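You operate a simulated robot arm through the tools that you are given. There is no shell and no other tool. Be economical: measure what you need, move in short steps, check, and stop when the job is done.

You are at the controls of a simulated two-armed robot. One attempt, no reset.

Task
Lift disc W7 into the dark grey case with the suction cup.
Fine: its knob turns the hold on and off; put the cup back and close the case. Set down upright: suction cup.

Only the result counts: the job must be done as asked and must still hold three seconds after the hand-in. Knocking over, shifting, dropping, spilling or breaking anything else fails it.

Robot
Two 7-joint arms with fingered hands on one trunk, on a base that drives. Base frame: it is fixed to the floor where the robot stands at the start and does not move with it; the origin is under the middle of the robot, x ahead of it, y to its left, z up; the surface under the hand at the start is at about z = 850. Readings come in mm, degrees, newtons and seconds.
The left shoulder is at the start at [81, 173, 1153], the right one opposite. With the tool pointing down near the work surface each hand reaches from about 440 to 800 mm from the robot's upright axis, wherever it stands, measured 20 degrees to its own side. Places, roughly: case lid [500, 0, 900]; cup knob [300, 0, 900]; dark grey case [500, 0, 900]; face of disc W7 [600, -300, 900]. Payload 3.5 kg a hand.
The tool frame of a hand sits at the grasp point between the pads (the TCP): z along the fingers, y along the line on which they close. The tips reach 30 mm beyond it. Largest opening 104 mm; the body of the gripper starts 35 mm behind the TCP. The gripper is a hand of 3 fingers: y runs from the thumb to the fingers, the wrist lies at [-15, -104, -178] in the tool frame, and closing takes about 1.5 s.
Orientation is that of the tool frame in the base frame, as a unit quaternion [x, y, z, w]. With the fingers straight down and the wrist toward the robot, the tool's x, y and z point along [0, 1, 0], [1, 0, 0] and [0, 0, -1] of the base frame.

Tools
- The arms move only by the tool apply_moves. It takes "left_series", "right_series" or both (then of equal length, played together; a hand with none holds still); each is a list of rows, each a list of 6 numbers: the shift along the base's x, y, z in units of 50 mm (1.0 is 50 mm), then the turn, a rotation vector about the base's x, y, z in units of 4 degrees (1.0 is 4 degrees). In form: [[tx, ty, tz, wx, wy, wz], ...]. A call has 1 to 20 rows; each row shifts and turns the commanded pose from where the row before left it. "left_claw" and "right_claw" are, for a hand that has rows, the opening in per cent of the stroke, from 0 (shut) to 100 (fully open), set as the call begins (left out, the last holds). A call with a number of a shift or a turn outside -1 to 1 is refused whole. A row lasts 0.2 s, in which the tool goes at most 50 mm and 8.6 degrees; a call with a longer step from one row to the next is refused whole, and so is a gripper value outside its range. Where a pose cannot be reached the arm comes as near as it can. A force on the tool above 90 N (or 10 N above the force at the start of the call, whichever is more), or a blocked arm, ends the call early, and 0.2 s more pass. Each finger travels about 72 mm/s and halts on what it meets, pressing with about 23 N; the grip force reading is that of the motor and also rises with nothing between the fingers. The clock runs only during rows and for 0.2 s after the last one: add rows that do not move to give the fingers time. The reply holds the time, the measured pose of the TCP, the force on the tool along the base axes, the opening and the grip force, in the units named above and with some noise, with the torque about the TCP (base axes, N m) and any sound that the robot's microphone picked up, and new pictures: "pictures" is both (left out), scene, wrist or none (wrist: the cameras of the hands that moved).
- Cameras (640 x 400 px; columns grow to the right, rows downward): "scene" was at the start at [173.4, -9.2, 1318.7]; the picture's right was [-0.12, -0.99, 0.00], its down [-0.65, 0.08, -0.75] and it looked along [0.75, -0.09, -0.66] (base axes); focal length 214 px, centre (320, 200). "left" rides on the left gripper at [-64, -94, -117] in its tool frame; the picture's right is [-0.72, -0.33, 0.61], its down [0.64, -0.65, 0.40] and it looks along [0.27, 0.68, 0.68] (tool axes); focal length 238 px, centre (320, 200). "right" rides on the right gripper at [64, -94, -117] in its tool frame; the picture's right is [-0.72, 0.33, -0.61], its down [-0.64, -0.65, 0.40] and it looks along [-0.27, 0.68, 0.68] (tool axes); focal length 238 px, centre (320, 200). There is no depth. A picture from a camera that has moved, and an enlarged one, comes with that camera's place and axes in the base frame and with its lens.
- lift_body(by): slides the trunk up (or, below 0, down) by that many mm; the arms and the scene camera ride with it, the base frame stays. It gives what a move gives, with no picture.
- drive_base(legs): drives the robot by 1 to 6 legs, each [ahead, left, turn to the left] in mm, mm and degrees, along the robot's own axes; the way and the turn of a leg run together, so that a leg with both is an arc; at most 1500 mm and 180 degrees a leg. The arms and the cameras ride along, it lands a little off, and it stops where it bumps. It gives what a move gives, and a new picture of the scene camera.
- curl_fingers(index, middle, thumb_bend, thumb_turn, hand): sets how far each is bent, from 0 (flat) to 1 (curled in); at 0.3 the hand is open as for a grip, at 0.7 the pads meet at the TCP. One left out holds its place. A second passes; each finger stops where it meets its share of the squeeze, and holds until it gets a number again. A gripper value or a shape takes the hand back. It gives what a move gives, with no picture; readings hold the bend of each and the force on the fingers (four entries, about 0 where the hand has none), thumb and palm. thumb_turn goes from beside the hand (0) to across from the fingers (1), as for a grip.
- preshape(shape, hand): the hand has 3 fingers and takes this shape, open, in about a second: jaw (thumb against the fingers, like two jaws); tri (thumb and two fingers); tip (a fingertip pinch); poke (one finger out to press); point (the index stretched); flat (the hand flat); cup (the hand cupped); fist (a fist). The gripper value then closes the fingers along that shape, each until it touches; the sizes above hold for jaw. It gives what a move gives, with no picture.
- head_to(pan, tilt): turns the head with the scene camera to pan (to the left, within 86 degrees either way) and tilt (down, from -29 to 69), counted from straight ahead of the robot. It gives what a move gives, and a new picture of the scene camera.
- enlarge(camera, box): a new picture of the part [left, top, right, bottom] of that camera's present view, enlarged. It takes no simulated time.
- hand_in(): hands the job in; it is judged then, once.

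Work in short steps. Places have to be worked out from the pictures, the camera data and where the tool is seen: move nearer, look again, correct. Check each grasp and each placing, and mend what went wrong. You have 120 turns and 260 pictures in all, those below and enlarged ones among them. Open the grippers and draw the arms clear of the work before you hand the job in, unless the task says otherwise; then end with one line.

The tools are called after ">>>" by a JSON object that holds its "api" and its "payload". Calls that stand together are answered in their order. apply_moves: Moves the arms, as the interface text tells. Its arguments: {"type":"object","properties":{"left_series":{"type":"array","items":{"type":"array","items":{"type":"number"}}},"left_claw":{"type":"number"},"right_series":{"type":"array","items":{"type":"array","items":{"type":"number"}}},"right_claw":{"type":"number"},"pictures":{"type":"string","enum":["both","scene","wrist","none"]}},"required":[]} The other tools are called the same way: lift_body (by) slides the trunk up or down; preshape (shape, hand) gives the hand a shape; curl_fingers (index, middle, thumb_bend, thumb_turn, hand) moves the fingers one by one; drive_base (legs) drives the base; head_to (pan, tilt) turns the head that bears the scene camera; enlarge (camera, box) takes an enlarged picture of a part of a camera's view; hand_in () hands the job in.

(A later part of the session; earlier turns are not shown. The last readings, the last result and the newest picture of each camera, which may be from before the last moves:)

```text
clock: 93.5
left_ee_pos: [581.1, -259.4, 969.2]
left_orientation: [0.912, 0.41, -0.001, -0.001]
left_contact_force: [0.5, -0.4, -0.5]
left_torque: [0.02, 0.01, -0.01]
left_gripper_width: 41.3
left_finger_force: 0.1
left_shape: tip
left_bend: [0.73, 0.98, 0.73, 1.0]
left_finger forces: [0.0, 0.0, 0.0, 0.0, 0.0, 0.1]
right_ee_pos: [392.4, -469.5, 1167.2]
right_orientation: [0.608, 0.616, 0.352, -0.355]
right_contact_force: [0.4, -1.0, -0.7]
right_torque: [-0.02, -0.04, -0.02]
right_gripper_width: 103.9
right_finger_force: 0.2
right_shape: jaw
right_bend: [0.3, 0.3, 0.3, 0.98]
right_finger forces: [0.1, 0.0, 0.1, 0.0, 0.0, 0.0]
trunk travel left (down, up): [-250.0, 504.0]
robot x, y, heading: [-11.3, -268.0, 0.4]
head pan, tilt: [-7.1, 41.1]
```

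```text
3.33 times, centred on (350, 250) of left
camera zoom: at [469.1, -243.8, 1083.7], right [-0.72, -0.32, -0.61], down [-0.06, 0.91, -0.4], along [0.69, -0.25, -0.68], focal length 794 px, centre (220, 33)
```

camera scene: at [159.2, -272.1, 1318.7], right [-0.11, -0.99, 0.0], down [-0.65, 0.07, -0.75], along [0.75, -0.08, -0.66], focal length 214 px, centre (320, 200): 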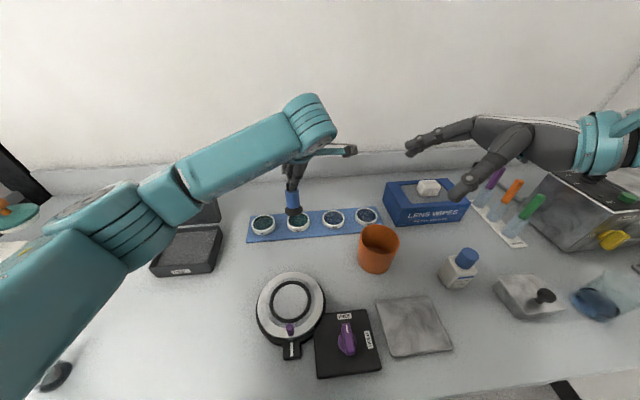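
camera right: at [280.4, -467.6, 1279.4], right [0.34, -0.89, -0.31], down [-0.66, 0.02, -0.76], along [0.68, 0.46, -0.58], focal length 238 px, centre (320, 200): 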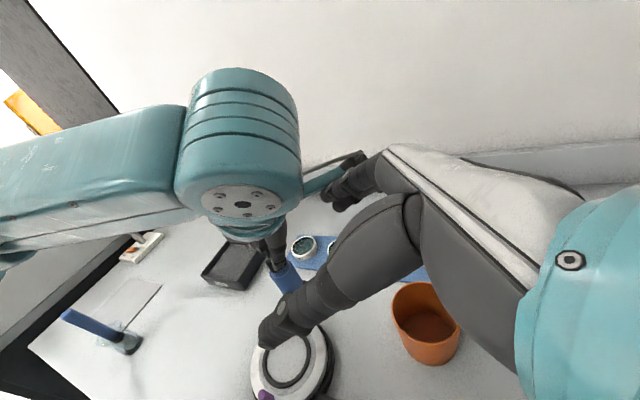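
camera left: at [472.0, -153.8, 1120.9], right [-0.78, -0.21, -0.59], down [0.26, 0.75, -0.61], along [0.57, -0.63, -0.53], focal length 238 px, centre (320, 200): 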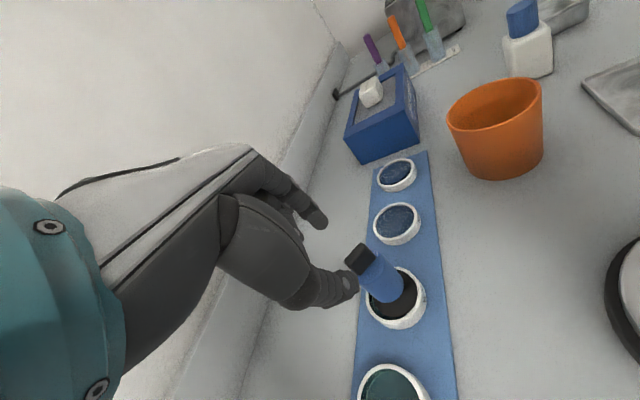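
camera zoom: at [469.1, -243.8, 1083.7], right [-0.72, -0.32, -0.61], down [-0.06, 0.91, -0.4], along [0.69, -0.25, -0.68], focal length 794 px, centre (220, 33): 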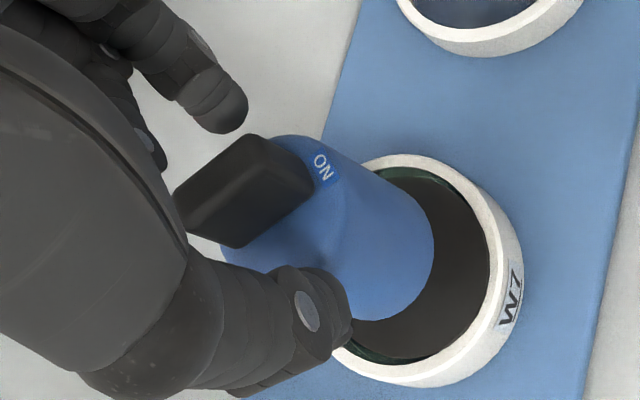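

Aligned around the knob. Closing the pinch.

>>> {"api": "apply_moves", "payload": {"left_series": [[0, 0, 0, 0, 0, 0], [0, 0, 0, 0, 0, 0], [0, 0, 0, 0, 0, 0], [0, 0, 0, 0, 0, 0], [0, 0, 0, 0, 0, 0]], "left_claw": 0, "pictures": "none"}}

>>> {"api": "enlarge", "payload": {"camera": "scene", "box": [275, 180, 335, 250]}}

>>> {"api": "enlarge", "payload": {"camera": "left", "box": [290, 190, 430, 330]}}

```text
clock: 94.7
left_ee_pos: [582.1, -259.5, 969.5]
left_orientation: [0.913, 0.409, -0.001, 0.0]
left_contact_force: [0.0, -0.5, -0.1]
left_torque: [-0.05, -0.01, 0.03]
left_gripper_width: 15.2
left_finger_force: 23.1
left_shape: tip
left_bend: [0.72, 1.0, 0.74, 1.0]
left_finger forces: [20.1, 0.1, 0.0, 0.0, 19.7, 0.0]
right_ee_pos: [392.2, -469.4, 1166.8]
right_orientation: [0.609, 0.616, 0.351, -0.355]
right_contact_force: [-0.9, 0.7, 0.0]
right_torque: [0.0, 0.0, -0.01]
right_gripper_width: 103.8
right_finger_force: 0.0
right_shape: jaw
right_bend: [0.3, 0.3, 0.3, 0.98]
right_finger forces: [0.0, 0.0, 0.0, 0.0, 0.0, 0.1]
trunk travel left (down, up): [-250.0, 504.0]
robot x, y, heading: [-14.0, -264.1, 0.8]
head pan, tilt: [-7.1, 41.1]
```

```text
5.71 times, centred on (305, 215) of scene
camera zoom: at [159.0, -272.3, 1318.7], right [-0.11, -0.99, 0.0], down [-0.65, 0.07, -0.75], along [0.75, -0.08, -0.66], focal length 1226 px, centre (406, 114)
```

zoom: 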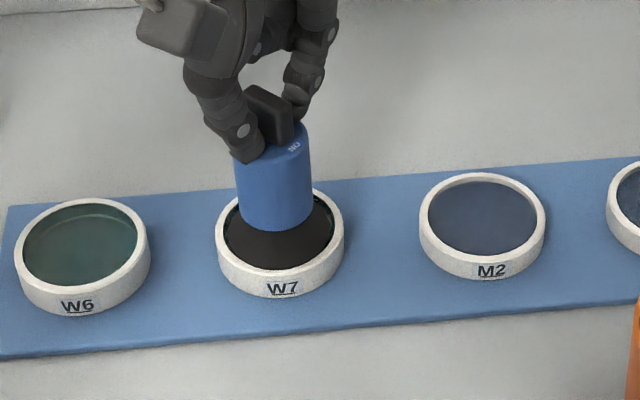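

```text
2.86 times, centred on (360, 260) of left
camera zoom: at [469.1, -243.7, 1083.9], right [-0.72, -0.32, -0.61], down [-0.06, 0.91, -0.4], along [0.69, -0.25, -0.68], focal length 681 px, centre (206, 29)
```

zoom: 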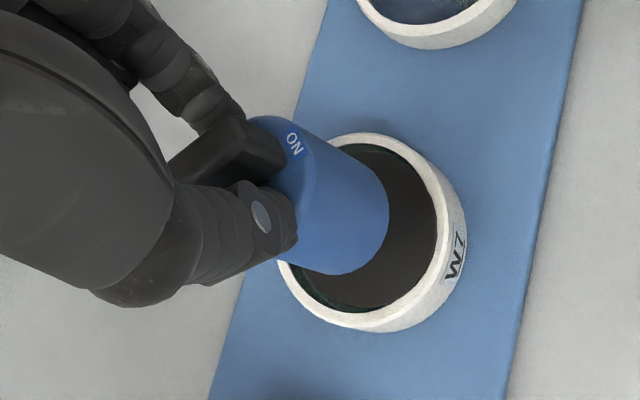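

Clean pinch with the cup upright and no side force. I'll press down slightly and turn counter-clockwise to the ON stop.

>>> {"api": "apply_moves", "payload": {"left_series": [[0, 0, -0.04, 0, 0, 0], [0, 0, -0.02, 0, 0, 0.5], [0, 0, 0, 0, 0, 1], [0, 0, 0, 0, 0, 1], [0, 0, 0, 0, 0, 1], [0, 0, 0, 0, 0, 1], [0, 0, 0, 0, 0, 1], [0, 0, 0, 0, 0, 1]], "pictures": "none"}}

>>> {"api": "enlarge", "payload": {"camera": "scene", "box": [275, 180, 335, 250]}}

>>> {"api": "enlarge", "payload": {"camera": "left", "box": [290, 190, 430, 330]}}

```text
clock: 96.5
left_ee_pos: [581.0, -260.0, 966.6]
left_orientation: [0.797, 0.604, 0.0, 0.004]
left_contact_force: [7.2, -8.0, 21.5]
left_torque: [-0.42, -0.62, -0.27]
left_gripper_width: 14.7
left_finger_force: 22.6
left_shape: tip
left_bend: [0.72, 1.0, 0.73, 1.0]
left_finger forces: [50.4, 0.0, 0.0, 0.0, 19.6, 0.1]
right_ee_pos: [391.5, -471.8, 1167.0]
right_orientation: [0.608, 0.617, 0.351, -0.355]
right_contact_force: [-0.9, -0.1, -0.2]
right_torque: [0.03, 0.02, 0.01]
right_gripper_width: 103.5
right_finger_force: 0.0
right_shape: jaw
right_bend: [0.3, 0.3, 0.3, 0.98]
right_finger forces: [0.0, 0.0, 0.1, 0.0, 0.0, 0.0]
trunk travel left (down, up): [-250.0, 504.0]
robot x, y, heading: [-14.3, -265.1, 0.6]
head pan, tilt: [-7.1, 41.1]
```

```text
5.71 times, centred on (305, 215) of scene
camera zoom: at [158.0, -273.3, 1319.0], right [-0.11, -0.99, 0.0], down [-0.65, 0.07, -0.75], along [0.75, -0.08, -0.66], focal length 1226 px, centre (406, 114)
```

zoom: 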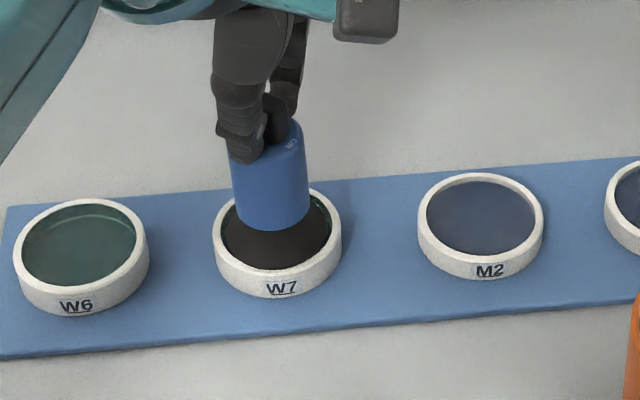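

```text
2.86 times, centred on (360, 260) of left
camera zoom: at [473.0, -294.6, 1082.2], right [-0.51, -0.61, -0.61], down [-0.45, 0.79, -0.41], along [0.73, 0.07, -0.68], focal length 681 px, centre (206, 29)
```

zoom: 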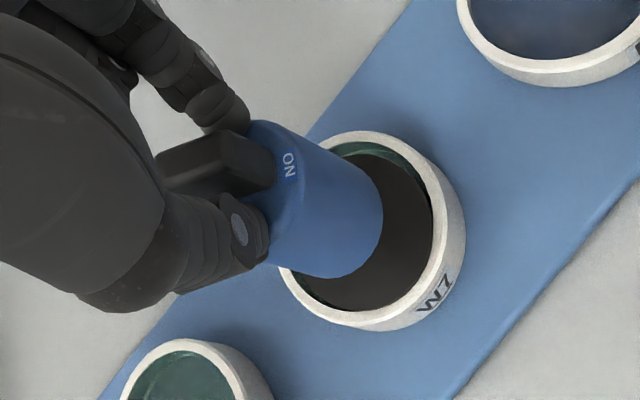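

Torque now rises to 0.27 N·m with the body not turning, so the knob is at ON and the cup seems gripped to the disc. Test lift.

>>> {"api": "apply_moves", "payload": {"left_series": [[0, 0, 0, 0, 0, -0.5], [0, 0, 0.1, 0, 0, 0], [0, 0, 0.15, 0, 0, 0], [0, 0, 0.2, 0, 0, 0], [0, 0, 0.2, 0, 0, 0]], "pictures": "none"}}

>>> {"api": "enlarge", "payload": {"camera": "scene", "box": [265, 170, 335, 250]}}

>>> {"api": "enlarge", "payload": {"camera": "left", "box": [290, 190, 430, 330]}}

```text
clock: 97.7
left_ee_pos: [581.8, -257.5, 998.2]
left_orientation: [0.807, 0.591, -0.002, -0.001]
left_contact_force: [0.6, 0.2, -2.6]
left_torque: [-0.01, -0.03, 0.03]
left_gripper_width: 13.9
left_finger_force: 23.2
left_shape: tip
left_bend: [0.73, 1.0, 0.76, 1.0]
left_finger forces: [18.8, 0.1, 0.0, 0.0, 19.5, 0.1]
right_ee_pos: [393.3, -469.7, 1167.1]
right_orientation: [0.609, 0.616, 0.352, -0.356]
right_contact_force: [-0.2, 1.2, 1.0]
right_torque: [0.0, 0.02, -0.01]
right_gripper_width: 103.5
right_finger_force: 0.0
right_shape: jaw
right_bend: [0.3, 0.3, 0.3, 0.98]
right_finger forces: [0.1, 0.0, 0.0, 0.0, 0.0, 0.0]
trunk travel left (down, up): [-250.0, 504.0]
robot x, y, heading: [-10.7, -263.4, 0.5]
head pan, tilt: [-7.1, 41.1]
```

```text
5.00 times, centred on (300, 210) of scene
camera zoom: at [159.3, -272.4, 1318.6], right [-0.11, -0.99, 0.0], down [-0.65, 0.07, -0.75], along [0.75, -0.08, -0.66], focal length 1072 px, centre (420, 150)
```

zoom: 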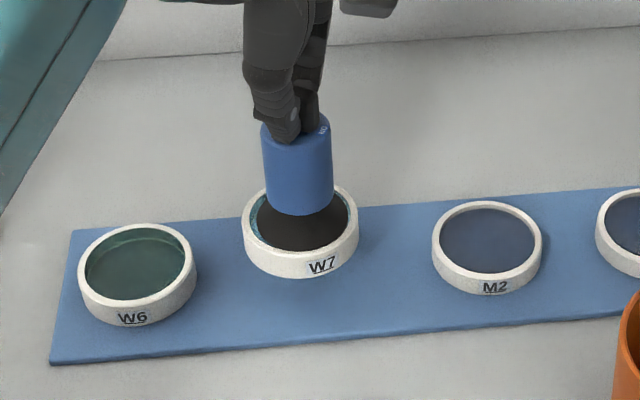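

```text
2.86 times, centred on (360, 260) of left
camera zoom: at [472.4, -289.6, 1113.4], right [-0.53, -0.59, -0.61], down [-0.43, 0.81, -0.4], along [0.73, 0.05, -0.68], focal length 681 px, centre (206, 29)
```

zoom: 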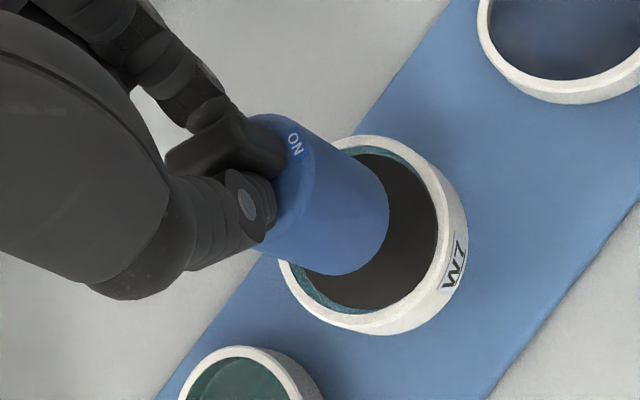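

W7 is lifted and held. I'll raise it 65 mm, then shift back in x while starting to rotate the hand counter-clockwise, which leaves room for the later OFF turn.

>>> {"api": "apply_moves", "payload": {"left_series": [[0, 0, 0.4, 0, 0, 0], [0, 0, 0.4, 0, 0, 0], [0, 0, 0.4, 0, 0, 0], [-0.3, 0.1, 0.1, 0, 0, 0.8], [-0.4, 0.3, 0, 0, 0, 0.8], [-0.4, 0.4, 0, 0, 0, 0.8], [-0.16, 0.5, 0, 0, 0, 0.8], [0, 0.5, 0, 0, 0, 0.8], [0, 0.5, 0, 0, 0, 0.8]], "pictures": "scene"}}

>>> {"api": "enlarge", "payload": {"camera": "scene", "box": [160, 140, 320, 280]}}

```text
clock: 99.7
left_ee_pos: [518.4, -142.1, 1063.1]
left_orientation: [0.696, 0.718, -0.003, -0.001]
left_contact_force: [0.2, -0.3, -2.9]
left_torque: [-0.02, 0.02, 0.0]
left_gripper_width: 14.2
left_finger_force: 22.6
left_shape: tip
left_bend: [0.73, 1.0, 0.76, 1.0]
left_finger forces: [18.3, 0.0, 0.0, 0.0, 19.5, 0.0]
right_ee_pos: [394.1, -469.3, 1167.1]
right_orientation: [0.609, 0.616, 0.351, -0.356]
right_contact_force: [0.5, -1.6, -0.3]
right_torque: [0.0, -0.03, -0.01]
right_gripper_width: 103.7
right_finger_force: 0.1
right_shape: jaw
right_bend: [0.3, 0.3, 0.3, 0.98]
right_finger forces: [0.1, 0.0, 0.0, 0.0, 0.0, 0.0]
trunk travel left (down, up): [-250.0, 504.0]
robot x, y, heading: [-17.5, -268.1, 0.5]
head pan, tilt: [-7.1, 41.1]
camera scene: at [159.1, -271.8, 1318.7], right [-0.11, -0.99, 0.0], down [-0.65, 0.07, -0.75], along [0.75, -0.08, -0.66], focal length 214 px, centre (320, 200)
```

scene: 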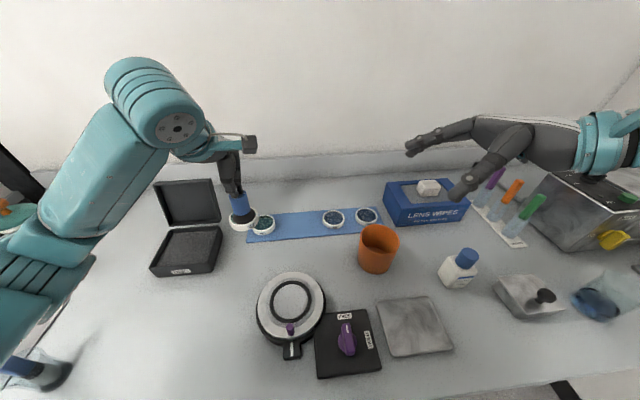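

```text
2.86 times, centred on (240, 210) of scene
camera zoom: at [159.1, -271.8, 1318.7], right [-0.11, -0.99, 0.0], down [-0.65, 0.07, -0.75], along [0.75, -0.08, -0.66], focal length 613 px, centre (549, 171)
```

zoom: 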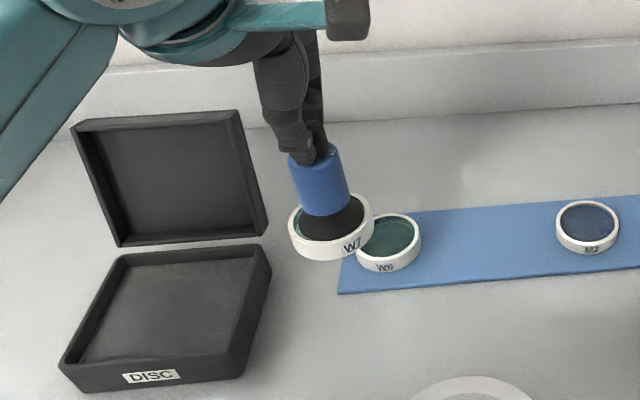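

W7 is carried securely. I'll move another 110 mm toward the case, then measure the case opening relative to the disc.

>>> {"api": "apply_moves", "payload": {"left_series": [[0, 0.44, 0, 0, 0, 0.8], [0, 0.44, 0, 0, 0, 0.8], [0, 0.44, 0, 0, 0, 0.8], [0, 0.44, 0, 0, 0, 0.8], [0, 0.44, 0, 0, 0, 0.8]]}}

>>> {"api": "enlarge", "payload": {"camera": "scene", "box": [140, 150, 270, 280]}}

>>> {"api": "enlarge", "payload": {"camera": "left", "box": [240, 120, 540, 400]}}

```text
clock: 100.9
left_ee_pos: [519.0, -32.6, 1063.6]
left_orientation: [0.59, 0.807, -0.003, 0.001]
left_contact_force: [-0.5, -0.2, -3.5]
left_torque: [-0.02, -0.01, 0.01]
left_gripper_width: 14.2
left_finger_force: 23.1
left_shape: tip
left_bend: [0.73, 1.0, 0.76, 1.0]
left_finger forces: [18.3, 0.0, 0.1, 0.1, 19.1, 0.1]
right_ee_pos: [392.8, -469.8, 1166.3]
right_orientation: [0.609, 0.616, 0.351, -0.356]
right_contact_force: [0.1, -0.1, 0.7]
right_torque: [-0.01, -0.03, 0.04]
right_gripper_width: 103.7
right_finger_force: 0.1
right_shape: jaw
right_bend: [0.3, 0.3, 0.3, 0.98]
right_finger forces: [0.0, 0.0, 0.0, 0.1, 0.0, 0.0]
trunk travel left (down, up): [-250.0, 504.0]
robot x, y, heading: [-12.6, -266.3, 0.8]
head pan, tilt: [-7.1, 41.1]
camera scene: at [159.1, -271.8, 1318.7], right [-0.11, -0.99, 0.0], down [-0.65, 0.07, -0.75], along [0.75, -0.08, -0.66], focal length 214 px, centre (320, 200)
camera left: at [448.8, -121.3, 1179.3], right [-0.09, -0.79, -0.61], down [-0.82, 0.41, -0.4], along [0.57, 0.46, -0.68], focal length 238 px, centre (320, 200)
```

scene: 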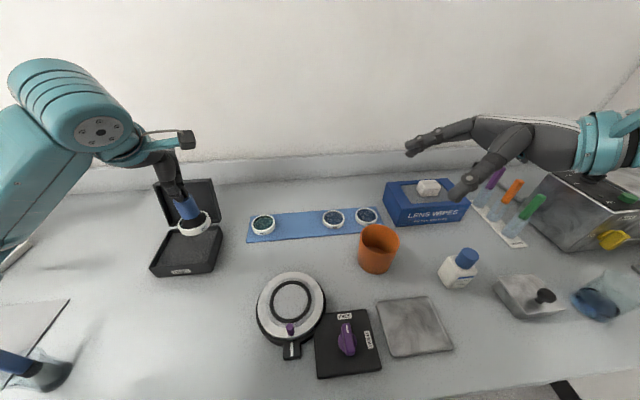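
left: 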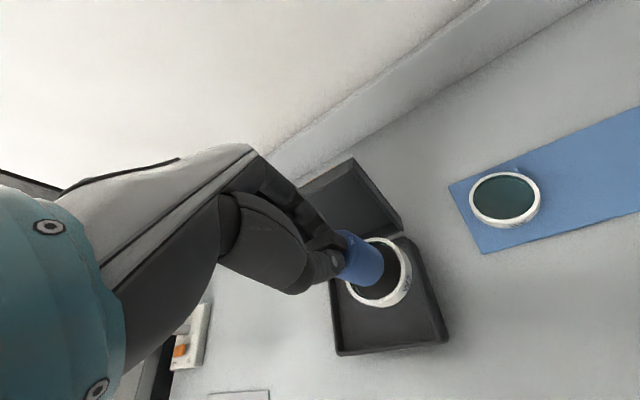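

```text
3.08 times, centred on (205, 215) of scene
camera zoom: at [159.1, -271.8, 1318.7], right [-0.11, -0.99, 0.0], down [-0.65, 0.07, -0.75], along [0.75, -0.08, -0.66], focal length 660 px, centre (674, 154)
```

zoom: 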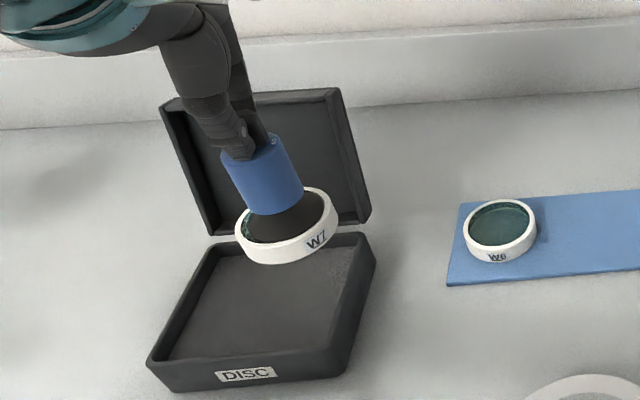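

```text
1.43 times, centred on (390, 260) of left
camera zoom: at [448.8, -121.3, 1179.3], right [-0.09, -0.79, -0.61], down [-0.82, 0.41, -0.4], along [0.57, 0.46, -0.68], focal length 340 px, centre (220, 114)
```

zoom: 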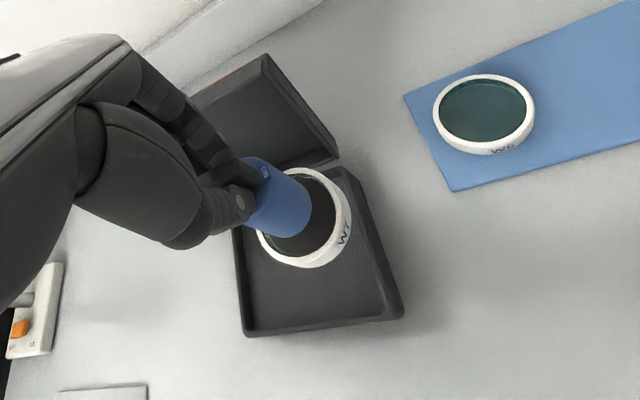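

Disc to case centre is about (0…+4, +37) mm. I'll shift +37 in y with a little more counter-clockwise yaw, then lower 55 mm and check.

>>> {"api": "apply_moves", "payload": {"left_series": [[0.02, 0.37, 0, 0, 0, 0.8], [0.02, 0.37, 0, 0, 0, 0.8], [0, 0, -0.3, 0, 0, 0.8], [0, 0, -0.4, 0, 0, 0.8], [0, 0, -0.4, 0, 0, 0]]}}

>>> {"api": "enlarge", "payload": {"camera": "scene", "box": [140, 150, 270, 280]}}

>>> {"api": "enlarge", "payload": {"camera": "left", "box": [240, 120, 540, 400]}}

```text
clock: 102.1
left_ee_pos: [515.4, 1.7, 1017.5]
left_orientation: [0.495, 0.869, 0.004, 0.004]
left_contact_force: [0.5, 0.1, -2.5]
left_torque: [0.02, -0.02, 0.0]
left_gripper_width: 14.0
left_finger_force: 23.4
left_shape: tip
left_bend: [0.73, 1.0, 0.76, 1.0]
left_finger forces: [18.3, 0.0, 0.1, 0.0, 18.8, 0.1]
right_ee_pos: [387.5, -474.0, 1169.3]
right_orientation: [0.607, 0.617, 0.354, -0.355]
right_contact_force: [0.8, 0.4, 0.1]
right_torque: [0.01, -0.03, 0.01]
right_gripper_width: 103.6
right_finger_force: 0.1
right_shape: jaw
right_bend: [0.3, 0.3, 0.3, 0.98]
right_finger forces: [0.0, 0.0, 0.1, 0.1, 0.0, 0.0]
trunk travel left (down, up): [-250.0, 504.0]
robot x, y, heading: [-16.9, -265.3, 0.8]
head pan, tilt: [-7.1, 41.1]
camera scene: at [153.0, -277.9, 1320.9], right [-0.11, -0.99, -0.01], down [-0.65, 0.08, -0.76], along [0.75, -0.08, -0.65], focal length 214 px, centre (320, 200)
camera left: at [466.3, -101.2, 1131.2], right [0.09, -0.78, -0.61], down [-0.88, 0.22, -0.41], along [0.46, 0.58, -0.67], focal length 238 px, centre (320, 200)
```

scene: 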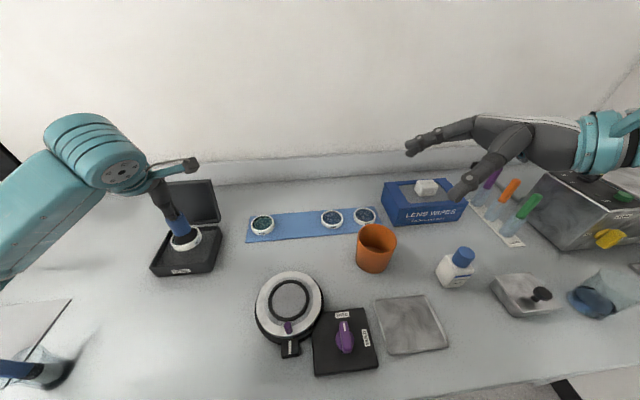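
left: 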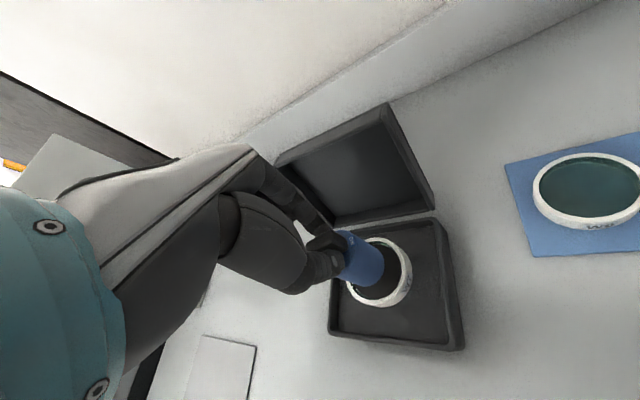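

```text
3.08 times, centred on (205, 215) of scene
camera zoom: at [153.0, -277.9, 1320.9], right [-0.11, -0.99, -0.01], down [-0.65, 0.08, -0.76], along [0.75, -0.08, -0.65], focal length 660 px, centre (674, 154)
```

zoom: 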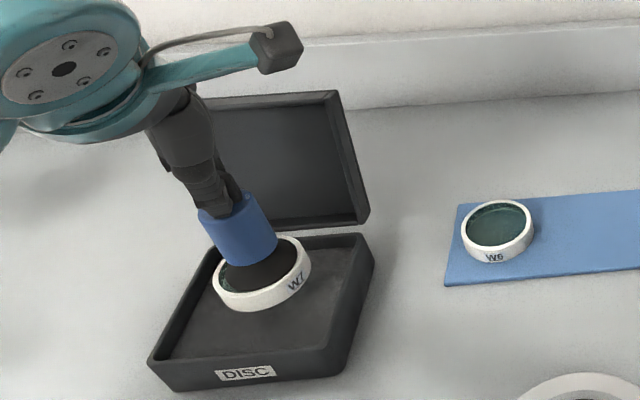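

```text
1.43 times, centred on (390, 260) of left
camera zoom: at [466.3, -101.2, 1131.2], right [0.09, -0.78, -0.61], down [-0.88, 0.22, -0.41], along [0.46, 0.58, -0.67], focal length 340 px, centre (220, 114)
```

zoom: 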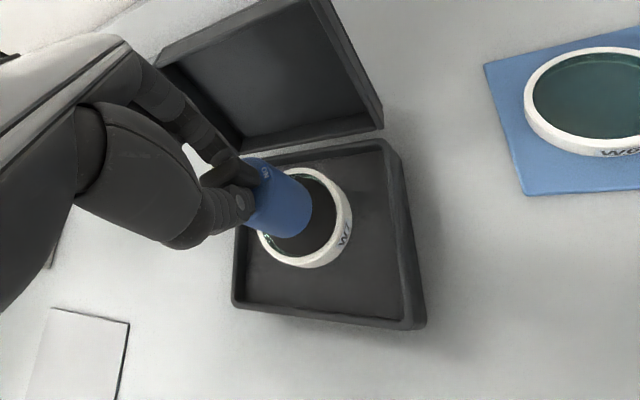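

Disc is just above the case, inside its outline. I'll shift (+3, −4) and lower 38 mm.

>>> {"api": "apply_moves", "payload": {"left_series": [[0.06, -0.08, 0, 0, 0, 0], [0, 0, -0.26, 0, 0, 0], [0, 0, -0.26, 0, 0, 0], [0, 0, -0.24, 0, 0, 0], [0, 0, 0, 0, 0, 0]], "pictures": "none"}}

>>> {"api": "enlarge", "payload": {"camera": "scene", "box": [140, 170, 240, 280]}}

>>> {"api": "enlarge", "payload": {"camera": "left", "box": [240, 120, 540, 400]}}

```text
clock: 103.5
left_ee_pos: [525.4, 10.3, 1015.7]
left_orientation: [0.483, 0.874, 0.03, 0.033]
left_contact_force: [-0.7, -0.9, -3.2]
left_torque: [-0.05, 0.09, 0.01]
left_gripper_width: 14.2
left_finger_force: 23.1
left_shape: tip
left_bend: [0.73, 1.0, 0.76, 1.0]
left_finger forces: [17.5, 0.1, 0.0, 0.1, 21.6, 0.0]
right_ee_pos: [383.4, -478.3, 1168.0]
right_orientation: [0.606, 0.617, 0.355, -0.356]
right_contact_force: [-0.3, -0.9, 0.3]
right_torque: [-0.01, -0.01, 0.04]
right_gripper_width: 103.8
right_finger_force: 0.2
right_shape: jaw
right_bend: [0.3, 0.3, 0.3, 0.98]
right_finger forces: [0.0, 0.0, 0.1, 0.0, 0.1, 0.0]
trunk travel left (down, up): [-250.0, 504.0]
robot x, y, heading: [-15.5, -267.1, 0.6]
head pan, tilt: [-7.1, 41.1]
stopped in row 5 (left hand): the arm was blocked; the commanded pose is now the measured one
```

```text
3.64 times, centred on (190, 225) of scene
camera zoom: at [149.1, -281.6, 1320.4], right [-0.11, -0.99, -0.01], down [-0.65, 0.08, -0.76], along [0.75, -0.08, -0.65], focal length 780 px, centre (793, 109)
```

zoom: 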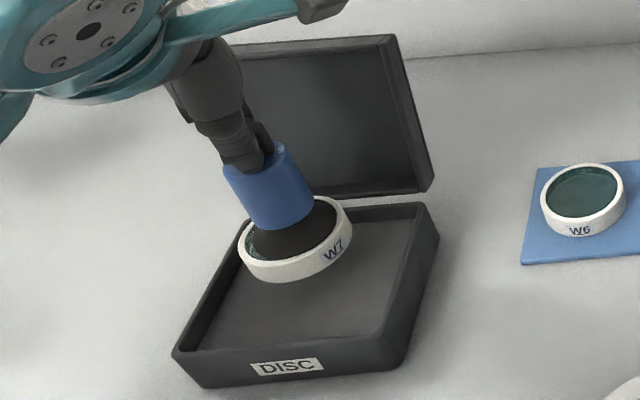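

```text
1.43 times, centred on (390, 260) of left
camera zoom: at [470.6, -95.6, 1124.3], right [0.16, -0.77, -0.62], down [-0.86, 0.2, -0.48], along [0.49, 0.61, -0.62], focal length 340 px, centre (220, 114)
```

zoom: 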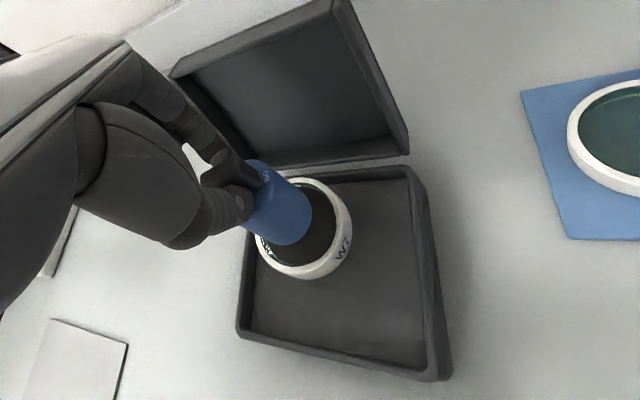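

The left arm was blocked somewhere that isn't the tool, possibly its elbow. I'll look at the whole scene and to the left.

>>> {"api": "head_to", "payload": {"pan": 35, "tilt": 45}}

```text
clock: 104.6
left_ee_pos: [528.1, 19.8, 1006.7]
left_orientation: [0.483, 0.875, 0.025, 0.028]
left_contact_force: [-0.1, -0.8, -2.2]
left_torque: [-0.04, 0.05, -0.02]
left_gripper_width: 13.8
left_finger_force: 22.3
left_shape: tip
left_bend: [0.73, 1.0, 0.76, 1.0]
left_finger forces: [17.9, 0.1, 0.0, 0.1, 18.6, 0.1]
right_ee_pos: [386.2, -465.5, 1169.5]
right_orientation: [0.608, 0.617, 0.352, -0.354]
right_contact_force: [0.3, -0.3, 0.8]
right_torque: [0.01, 0.02, 0.0]
right_gripper_width: 103.7
right_finger_force: 0.0
right_shape: jaw
right_bend: [0.3, 0.3, 0.3, 0.98]
right_finger forces: [0.1, 0.0, 0.1, 0.1, 0.1, 0.0]
trunk travel left (down, up): [-250.0, 504.0]
robot x, y, heading: [-10.6, -262.3, 0.9]
head pan, tilt: [35.0, 45.0]
camera scene: at [134.4, -212.2, 1314.0], right [0.58, -0.81, 0.0], down [-0.57, -0.41, -0.71], along [0.58, 0.41, -0.7], focal length 214 px, centre (320, 200)
```

scene: 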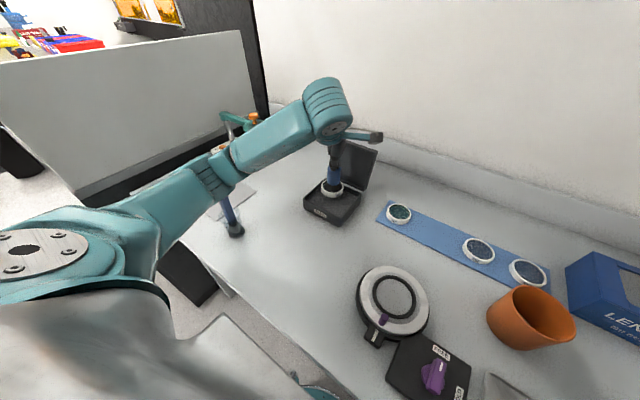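

The left elbow is right over the blue-handled tool, which must be the blockage. Enlarging to see the contact.

>>> {"api": "enlarge", "payload": {"camera": "scene", "box": [150, 100, 290, 250]}}

```text
2.67 times, centred on (220, 175) of scene
camera zoom: at [134.4, -212.2, 1314.0], right [0.58, -0.81, 0.0], down [-0.57, -0.41, -0.71], along [0.58, 0.41, -0.7], focal length 572 px, centre (587, 267)
```

zoom: 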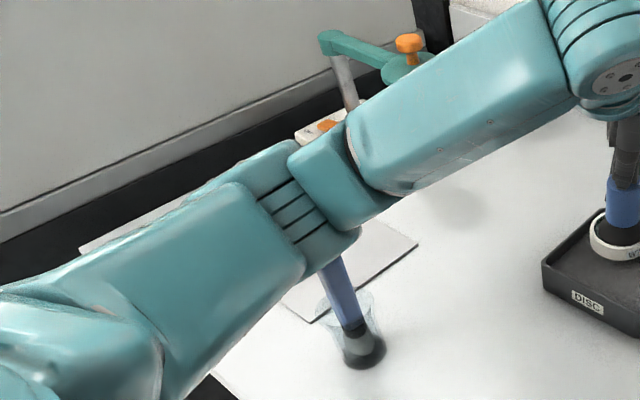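

The elbow rests on the tool's handle, which is still upright. I'll lift the trunk 130 mm straight up to take the arm off it.

>>> {"api": "lift_body", "payload": {"by": 130}}

>>> {"api": "enlarge", "payload": {"camera": "scene", "box": [120, 100, 400, 300]}}

```text
clock: 106.2
left_ee_pos: [530.9, 12.1, 1125.0]
left_orientation: [0.488, 0.872, 0.017, 0.021]
left_contact_force: [-0.1, 0.2, -2.8]
left_torque: [0.03, 0.0, 0.01]
left_gripper_width: 14.0
left_finger_force: 23.2
left_shape: tip
left_bend: [0.73, 1.0, 0.76, 1.0]
left_finger forces: [17.9, 0.1, 0.1, 0.1, 18.1, 0.0]
right_ee_pos: [392.8, -468.6, 1295.3]
right_orientation: [0.609, 0.616, 0.351, -0.356]
right_contact_force: [0.2, -0.4, -0.3]
right_torque: [0.0, -0.02, -0.02]
right_gripper_width: 103.8
right_finger_force: 0.1
right_shape: jaw
right_bend: [0.3, 0.3, 0.3, 0.98]
right_finger forces: [0.1, 0.0, 0.1, 0.1, 0.0, 0.0]
trunk travel left (down, up): [-380.0, 374.0]
robot x, y, heading: [-15.4, -265.1, 0.8]
head pan, tilt: [35.0, 45.0]
```

```text
2.00 times, centred on (260, 200) of scene
camera zoom: at [96.3, -214.8, 1445.0], right [0.58, -0.81, 0.0], down [-0.57, -0.41, -0.71], along [0.57, 0.41, -0.71], focal length 429 px, centre (440, 200)
```

zoom: 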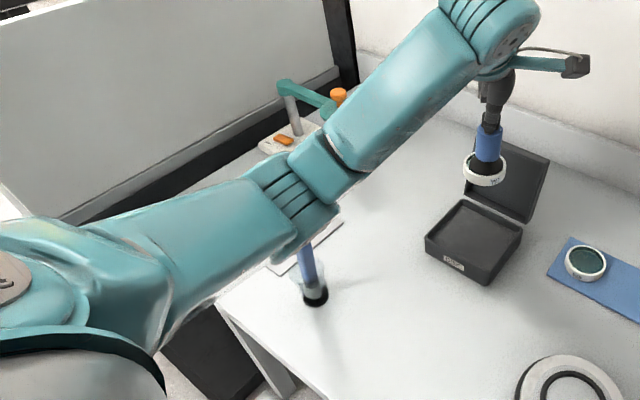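

The tool is still standing. I'll lift the trunk 60 mm more for elbow clearance, then bring the hand back to vertical above the case.

>>> {"api": "lift_body", "payload": {"by": 60}}

>>> {"api": "apply_moves", "payload": {"left_series": [[-0.1, -0.07, -0.5, 0, 0.38, 0], [-0.1, -0.07, -0.5, 0, 0.38, 0], [0, 0, -0.5, 0, 0, 0], [0, 0, -0.5, 0, 0, 0], [0, 0, -0.4, 0, 0, 0]]}}

>>> {"api": "enlarge", "payload": {"camera": "scene", "box": [120, 100, 400, 300]}}

```text
clock: 107.2
left_ee_pos: [530.9, 10.9, 1185.0]
left_orientation: [0.488, 0.872, 0.016, 0.02]
left_contact_force: [0.3, -0.3, -2.3]
left_torque: [0.01, 0.01, -0.05]
left_gripper_width: 14.1
left_finger_force: 22.3
left_shape: tip
left_bend: [0.73, 1.0, 0.76, 1.0]
left_finger forces: [17.8, 0.0, 0.0, 0.0, 18.2, 0.0]
right_ee_pos: [393.5, -470.2, 1356.2]
right_orientation: [0.609, 0.616, 0.351, -0.356]
right_contact_force: [1.0, 0.1, 0.2]
right_torque: [0.01, -0.02, -0.01]
right_gripper_width: 103.9
right_finger_force: 0.1
right_shape: jaw
right_bend: [0.3, 0.3, 0.3, 0.98]
right_finger forces: [0.0, 0.0, 0.0, 0.0, 0.0, 0.0]
trunk travel left (down, up): [-440.0, 314.0]
robot x, y, heading: [-12.4, -264.2, 0.7]
head pan, tilt: [35.0, 45.0]
```

```text
clock: 108.4
left_ee_pos: [520.1, 4.4, 1065.2]
left_orientation: [0.49, 0.872, 0.003, -0.001]
left_contact_force: [0.4, -0.4, -2.8]
left_torque: [0.02, -0.03, 0.0]
left_gripper_width: 13.9
left_finger_force: 23.2
left_shape: tip
left_bend: [0.73, 1.0, 0.76, 1.0]
left_finger forces: [17.9, 0.1, 0.0, 0.0, 17.5, 0.1]
right_ee_pos: [393.2, -468.4, 1356.7]
right_orientation: [0.608, 0.616, 0.351, -0.356]
right_contact_force: [1.3, 0.2, 0.5]
right_torque: [0.0, -0.01, -0.02]
right_gripper_width: 103.8
right_finger_force: 0.1
right_shape: jaw
right_bend: [0.3, 0.3, 0.3, 0.98]
right_finger forces: [0.1, 0.0, 0.0, 0.0, 0.0, 0.0]
trunk travel left (down, up): [-440.0, 314.0]
robot x, y, heading: [-16.2, -262.9, 0.7]
head pan, tilt: [35.0, 45.0]
camera scene: at [82.4, -215.3, 1505.6], right [0.58, -0.81, 0.0], down [-0.57, -0.41, -0.71], along [0.57, 0.41, -0.71], focal length 214 px, centre (320, 200)
camera left: at [473.2, -99.9, 1179.9], right [0.1, -0.78, -0.62], down [-0.89, 0.21, -0.4], along [0.44, 0.59, -0.67], focal length 238 px, centre (320, 200)
```

scene: 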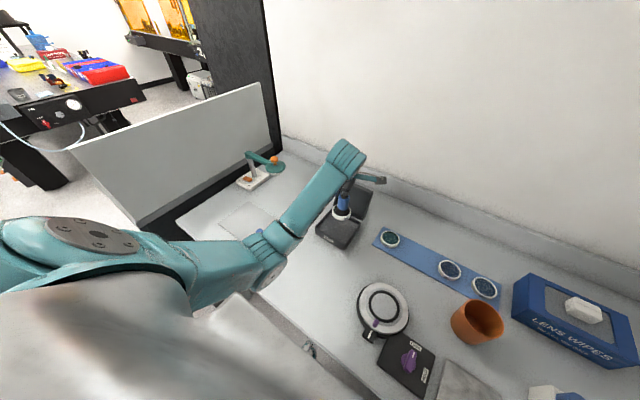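
left: 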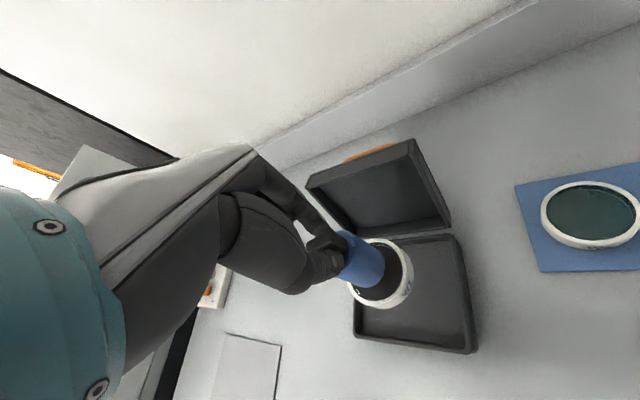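

```text
2.00 times, centred on (260, 200) of scene
camera zoom: at [82.4, -215.3, 1505.6], right [0.58, -0.81, 0.0], down [-0.57, -0.41, -0.71], along [0.57, 0.41, -0.71], focal length 429 px, centre (440, 200)
```

zoom: 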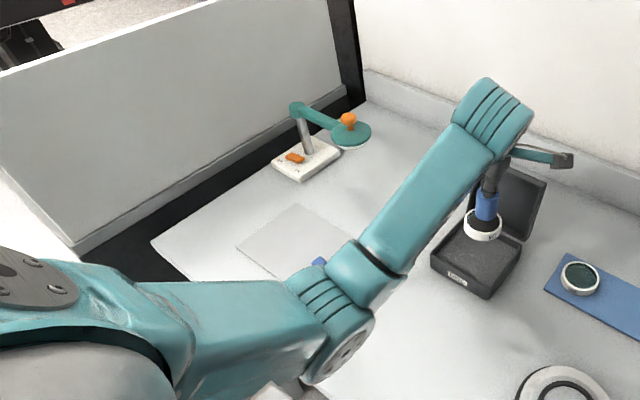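

Elbow is now well clear at about [202,2,1083]. Lowering 75 mm into the case and checking.

>>> {"api": "apply_moves", "payload": {"left_series": [[0, 0, -0.4, 0, 0, 0], [0, 0, -0.4, 0, 0, 0], [0, 0, -0.4, 0, 0, 0], [0, 0, -0.3, 0, 0, 0]], "pictures": "none"}}

>>> {"api": "enlarge", "payload": {"camera": "scene", "box": [290, 160, 400, 270]}}

>>> {"api": "enlarge", "payload": {"camera": "left", "box": [240, 120, 540, 400]}}

```text
clock: 109.4
left_ee_pos: [521.4, 4.8, 991.8]
left_orientation: [0.49, 0.872, 0.004, -0.002]
left_contact_force: [-0.5, -0.8, -2.9]
left_torque: [0.03, 0.02, 0.02]
left_gripper_width: 13.9
left_finger_force: 22.8
left_shape: tip
left_bend: [0.73, 1.0, 0.76, 1.0]
left_finger forces: [17.8, 0.0, 0.1, 0.0, 17.8, 0.0]
right_ee_pos: [393.0, -469.3, 1357.6]
right_orientation: [0.609, 0.616, 0.352, -0.356]
right_contact_force: [-0.7, -0.4, 0.8]
right_torque: [0.0, -0.01, 0.0]
right_gripper_width: 104.0
right_finger_force: 0.0
right_shape: jaw
right_bend: [0.3, 0.3, 0.3, 0.98]
right_finger forces: [0.1, 0.0, 0.1, 0.0, 0.1, 0.0]
trunk travel left (down, up): [-440.0, 314.0]
robot x, y, heading: [-11.7, -263.9, 0.7]
head pan, tilt: [35.0, 45.0]
```

```text
3.64 times, centred on (345, 215) of scene
camera zoom: at [82.3, -215.5, 1505.7], right [0.58, -0.81, 0.0], down [-0.57, -0.41, -0.71], along [0.57, 0.41, -0.71], focal length 780 px, centre (229, 146)
```

zoom: 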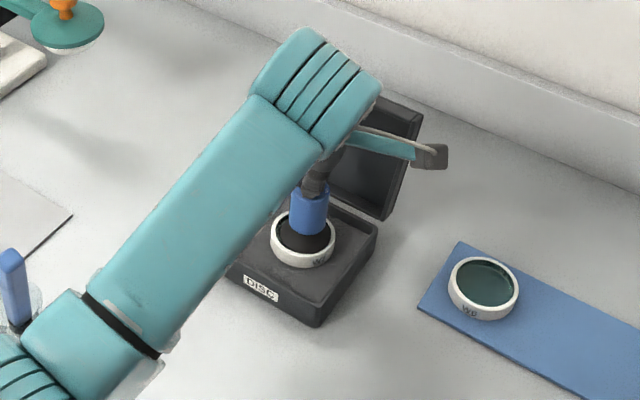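

```text
1.43 times, centred on (390, 260) of left
camera zoom: at [474.4, -99.7, 1105.9], right [0.1, -0.78, -0.62], down [-0.89, 0.21, -0.4], along [0.44, 0.59, -0.67], focal length 340 px, centre (220, 114)
```

zoom: 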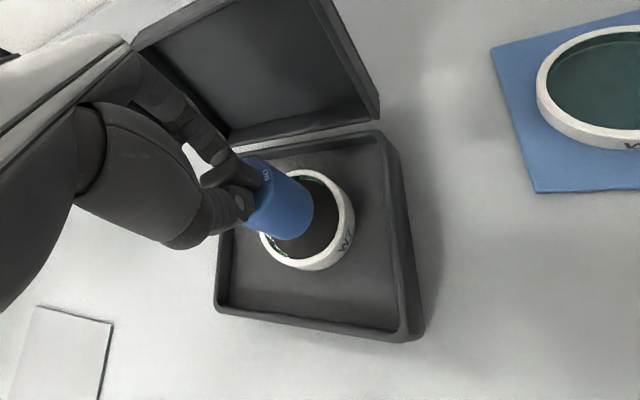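

The disc is well inside the case outline. Lowering slowly to the floor.

>>> {"api": "apply_moves", "payload": {"left_series": [[0, 0, -0.12, 0, 0, 0], [0, 0, -0.1, 0, 0, 0], [0, 0, -0.06, 0, 0, 0], [0, 0, -0.05, 0, 0, 0], [0, 0, -0.05, 0, 0, 0], [0, 0, -0.05, 0, 0, 0]], "pictures": "none"}}

>>> {"api": "enlarge", "payload": {"camera": "left", "box": [240, 120, 540, 400]}}

```text
clock: 110.8
left_ee_pos: [521.5, 1.9, 987.5]
left_orientation: [0.489, 0.872, 0.015, 0.014]
left_contact_force: [-16.1, -1.6, 74.5]
left_torque: [-0.3, 0.97, 0.14]
left_gripper_width: 17.7
left_finger_force: 23.2
left_shape: tip
left_bend: [0.73, 1.0, 0.8, 1.0]
left_finger forces: [28.9, 0.0, 0.0, 0.0, 80.1, 0.0]
right_ee_pos: [385.1, -472.0, 1358.4]
right_orientation: [0.606, 0.618, 0.354, -0.354]
right_contact_force: [0.0, -0.4, -0.1]
right_torque: [0.0, 0.04, 0.0]
right_gripper_width: 103.9
right_finger_force: 0.0
right_shape: jaw
right_bend: [0.3, 0.3, 0.3, 0.98]
right_finger forces: [0.0, 0.0, 0.1, 0.1, 0.1, 0.0]
trunk travel left (down, up): [-440.0, 314.0]
robot x, y, heading: [-18.4, -266.8, 0.4]
head pan, tilt: [35.0, 45.0]
```

```text
1.43 times, centred on (390, 260) of left
camera zoom: at [469.9, -102.4, 1099.4], right [0.12, -0.78, -0.62], down [-0.88, 0.21, -0.43], along [0.47, 0.59, -0.65], focal length 340 px, centre (220, 114)
```

zoom: 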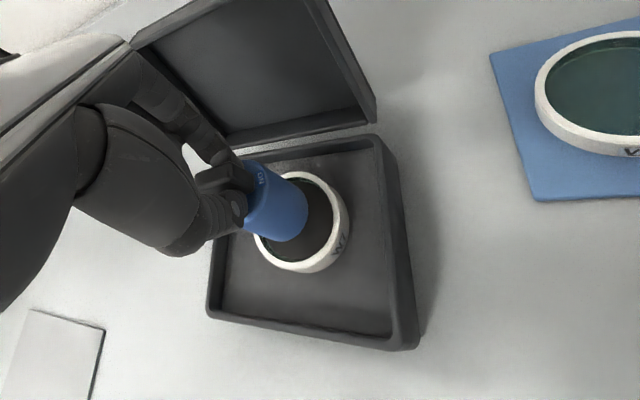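

The disc touched the padded floor earlier than expected (74 N at the end). I'll relieve the pressure.

>>> {"api": "apply_moves", "payload": {"left_series": [[0, 0, 0.15, 0, 0, 0], [0, 0, 0.13, 0, 0, 0]], "pictures": "none"}}

>>> {"api": "enlarge", "payload": {"camera": "left", "box": [280, 150, 480, 350]}}

>>> {"api": "enlarge", "payload": {"camera": "scene", "box": [300, 170, 380, 250]}}

```text
clock: 111.4
left_ee_pos: [521.9, 2.6, 986.8]
left_orientation: [0.49, 0.872, 0.005, 0.001]
left_contact_force: [3.5, 1.6, 27.1]
left_torque: [-0.07, -0.23, 0.01]
left_gripper_width: 16.4
left_finger_force: 23.4
left_shape: tip
left_bend: [0.73, 1.0, 0.78, 1.0]
left_finger forces: [33.6, 0.0, 0.1, 0.0, 32.7, 0.1]
right_ee_pos: [392.6, -470.3, 1356.8]
right_orientation: [0.608, 0.617, 0.352, -0.355]
right_contact_force: [0.5, 0.0, 0.2]
right_torque: [-0.03, 0.0, -0.01]
right_gripper_width: 103.9
right_finger_force: 0.0
right_shape: jaw
right_bend: [0.3, 0.3, 0.3, 0.98]
right_finger forces: [0.0, 0.1, 0.0, 0.0, 0.0, 0.1]
trunk travel left (down, up): [-440.0, 314.0]
robot x, y, heading: [-13.2, -263.7, 0.8]
head pan, tilt: [35.0, 45.0]
```

```text
2.00 times, centred on (380, 250) of left
camera zoom: at [472.7, -101.5, 1101.6], right [0.1, -0.78, -0.62], down [-0.89, 0.21, -0.41], along [0.45, 0.59, -0.67], focal length 477 px, centre (200, 100)
```

zoom: 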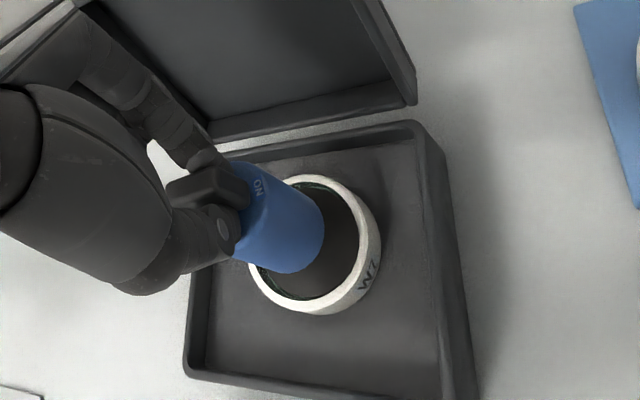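

```text
5.00 times, centred on (340, 210) of scene
camera zoom: at [80.5, -216.4, 1505.4], right [0.58, -0.81, 0.0], down [-0.57, -0.41, -0.71], along [0.58, 0.41, -0.71], focal length 1072 px, centre (220, 150)
```

zoom: 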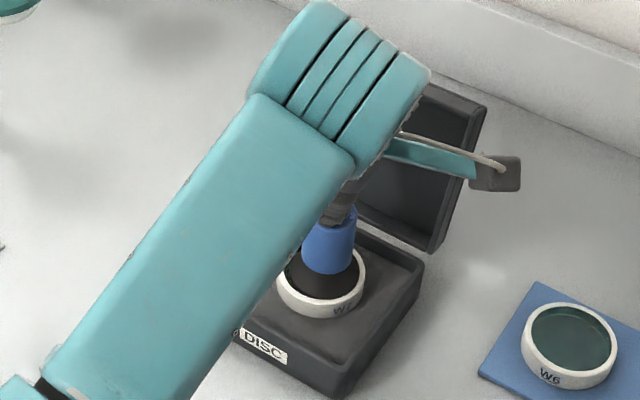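

W7 rests on the case floor. Keeping moderate pressure, I'll turn the knob clockwise toward OFF.

>>> {"api": "apply_moves", "payload": {"left_series": [[0, 0, 0.04, 0, 0, -1], [0, 0, 0, 0, 0, -1], [0, 0, 0, 0, 0, -1], [0, 0, 0, 0, 0, -1], [0, 0, 0, 0, 0, -1], [0, 0, 0, 0, 0, -1], [0, 0, 0, 0, 0, -1], [0, 0, 0, 0, 0, -1], [0, 0, 0, 0, 0, -1], [0, 0, 0, 0, 0, -1]], "pictures": "none"}}

>>> {"api": "enlarge", "payload": {"camera": "left", "box": [280, 150, 480, 350]}}

>>> {"api": "enlarge", "payload": {"camera": "scene", "box": [300, 170, 380, 250]}}

```text
clock: 113.6
left_ee_pos: [519.0, 2.8, 986.8]
left_orientation: [0.759, 0.651, 0.005, 0.001]
left_contact_force: [2.3, 3.4, 24.5]
left_torque: [-0.01, -0.1, 0.09]
left_gripper_width: 16.4
left_finger_force: 23.2
left_shape: tip
left_bend: [0.73, 1.0, 0.78, 1.0]
left_finger forces: [33.2, 0.0, 0.1, 0.0, 31.3, 0.0]
right_ee_pos: [392.2, -469.9, 1356.8]
right_orientation: [0.608, 0.616, 0.352, -0.356]
right_contact_force: [-0.1, -0.2, 0.1]
right_torque: [-0.02, 0.03, 0.0]
right_gripper_width: 103.8
right_finger_force: 0.0
right_shape: jaw
right_bend: [0.3, 0.3, 0.3, 0.98]
right_finger forces: [0.0, 0.0, 0.1, 0.0, 0.0, 0.0]
trunk travel left (down, up): [-440.0, 314.0]
robot x, y, heading: [-16.4, -263.0, 0.9]
head pan, tilt: [35.0, 45.0]
```

```text
2.00 times, centred on (380, 250) of left
camera zoom: at [415.5, -46.0, 1101.7], right [-0.42, -0.66, -0.62], down [-0.54, 0.73, -0.41], along [0.72, 0.17, -0.67], focal length 477 px, centre (200, 100)
```

zoom: 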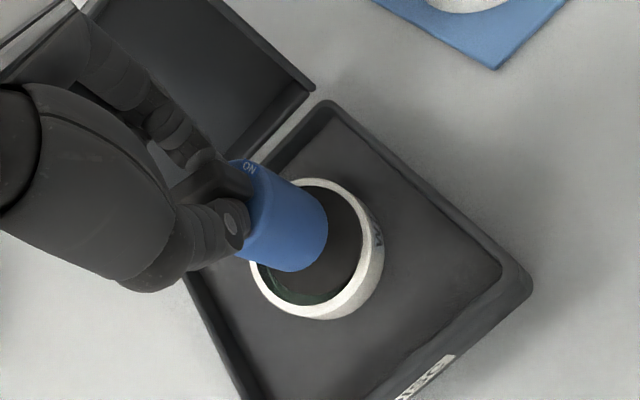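

```text
5.00 times, centred on (340, 210) of scene
camera zoom: at [80.2, -215.9, 1505.9], right [0.58, -0.81, 0.0], down [-0.57, -0.41, -0.71], along [0.58, 0.41, -0.71], focal length 1072 px, centre (220, 150)
```

zoom: 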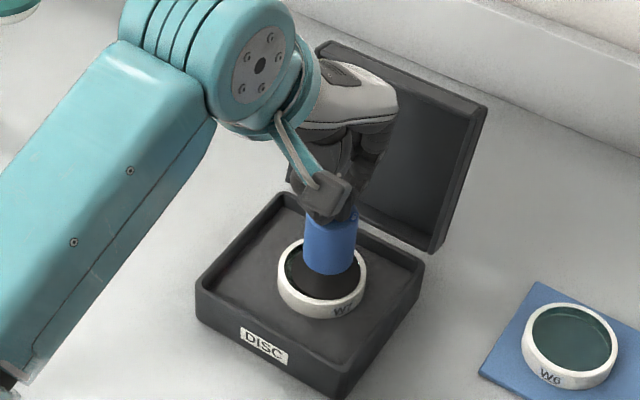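

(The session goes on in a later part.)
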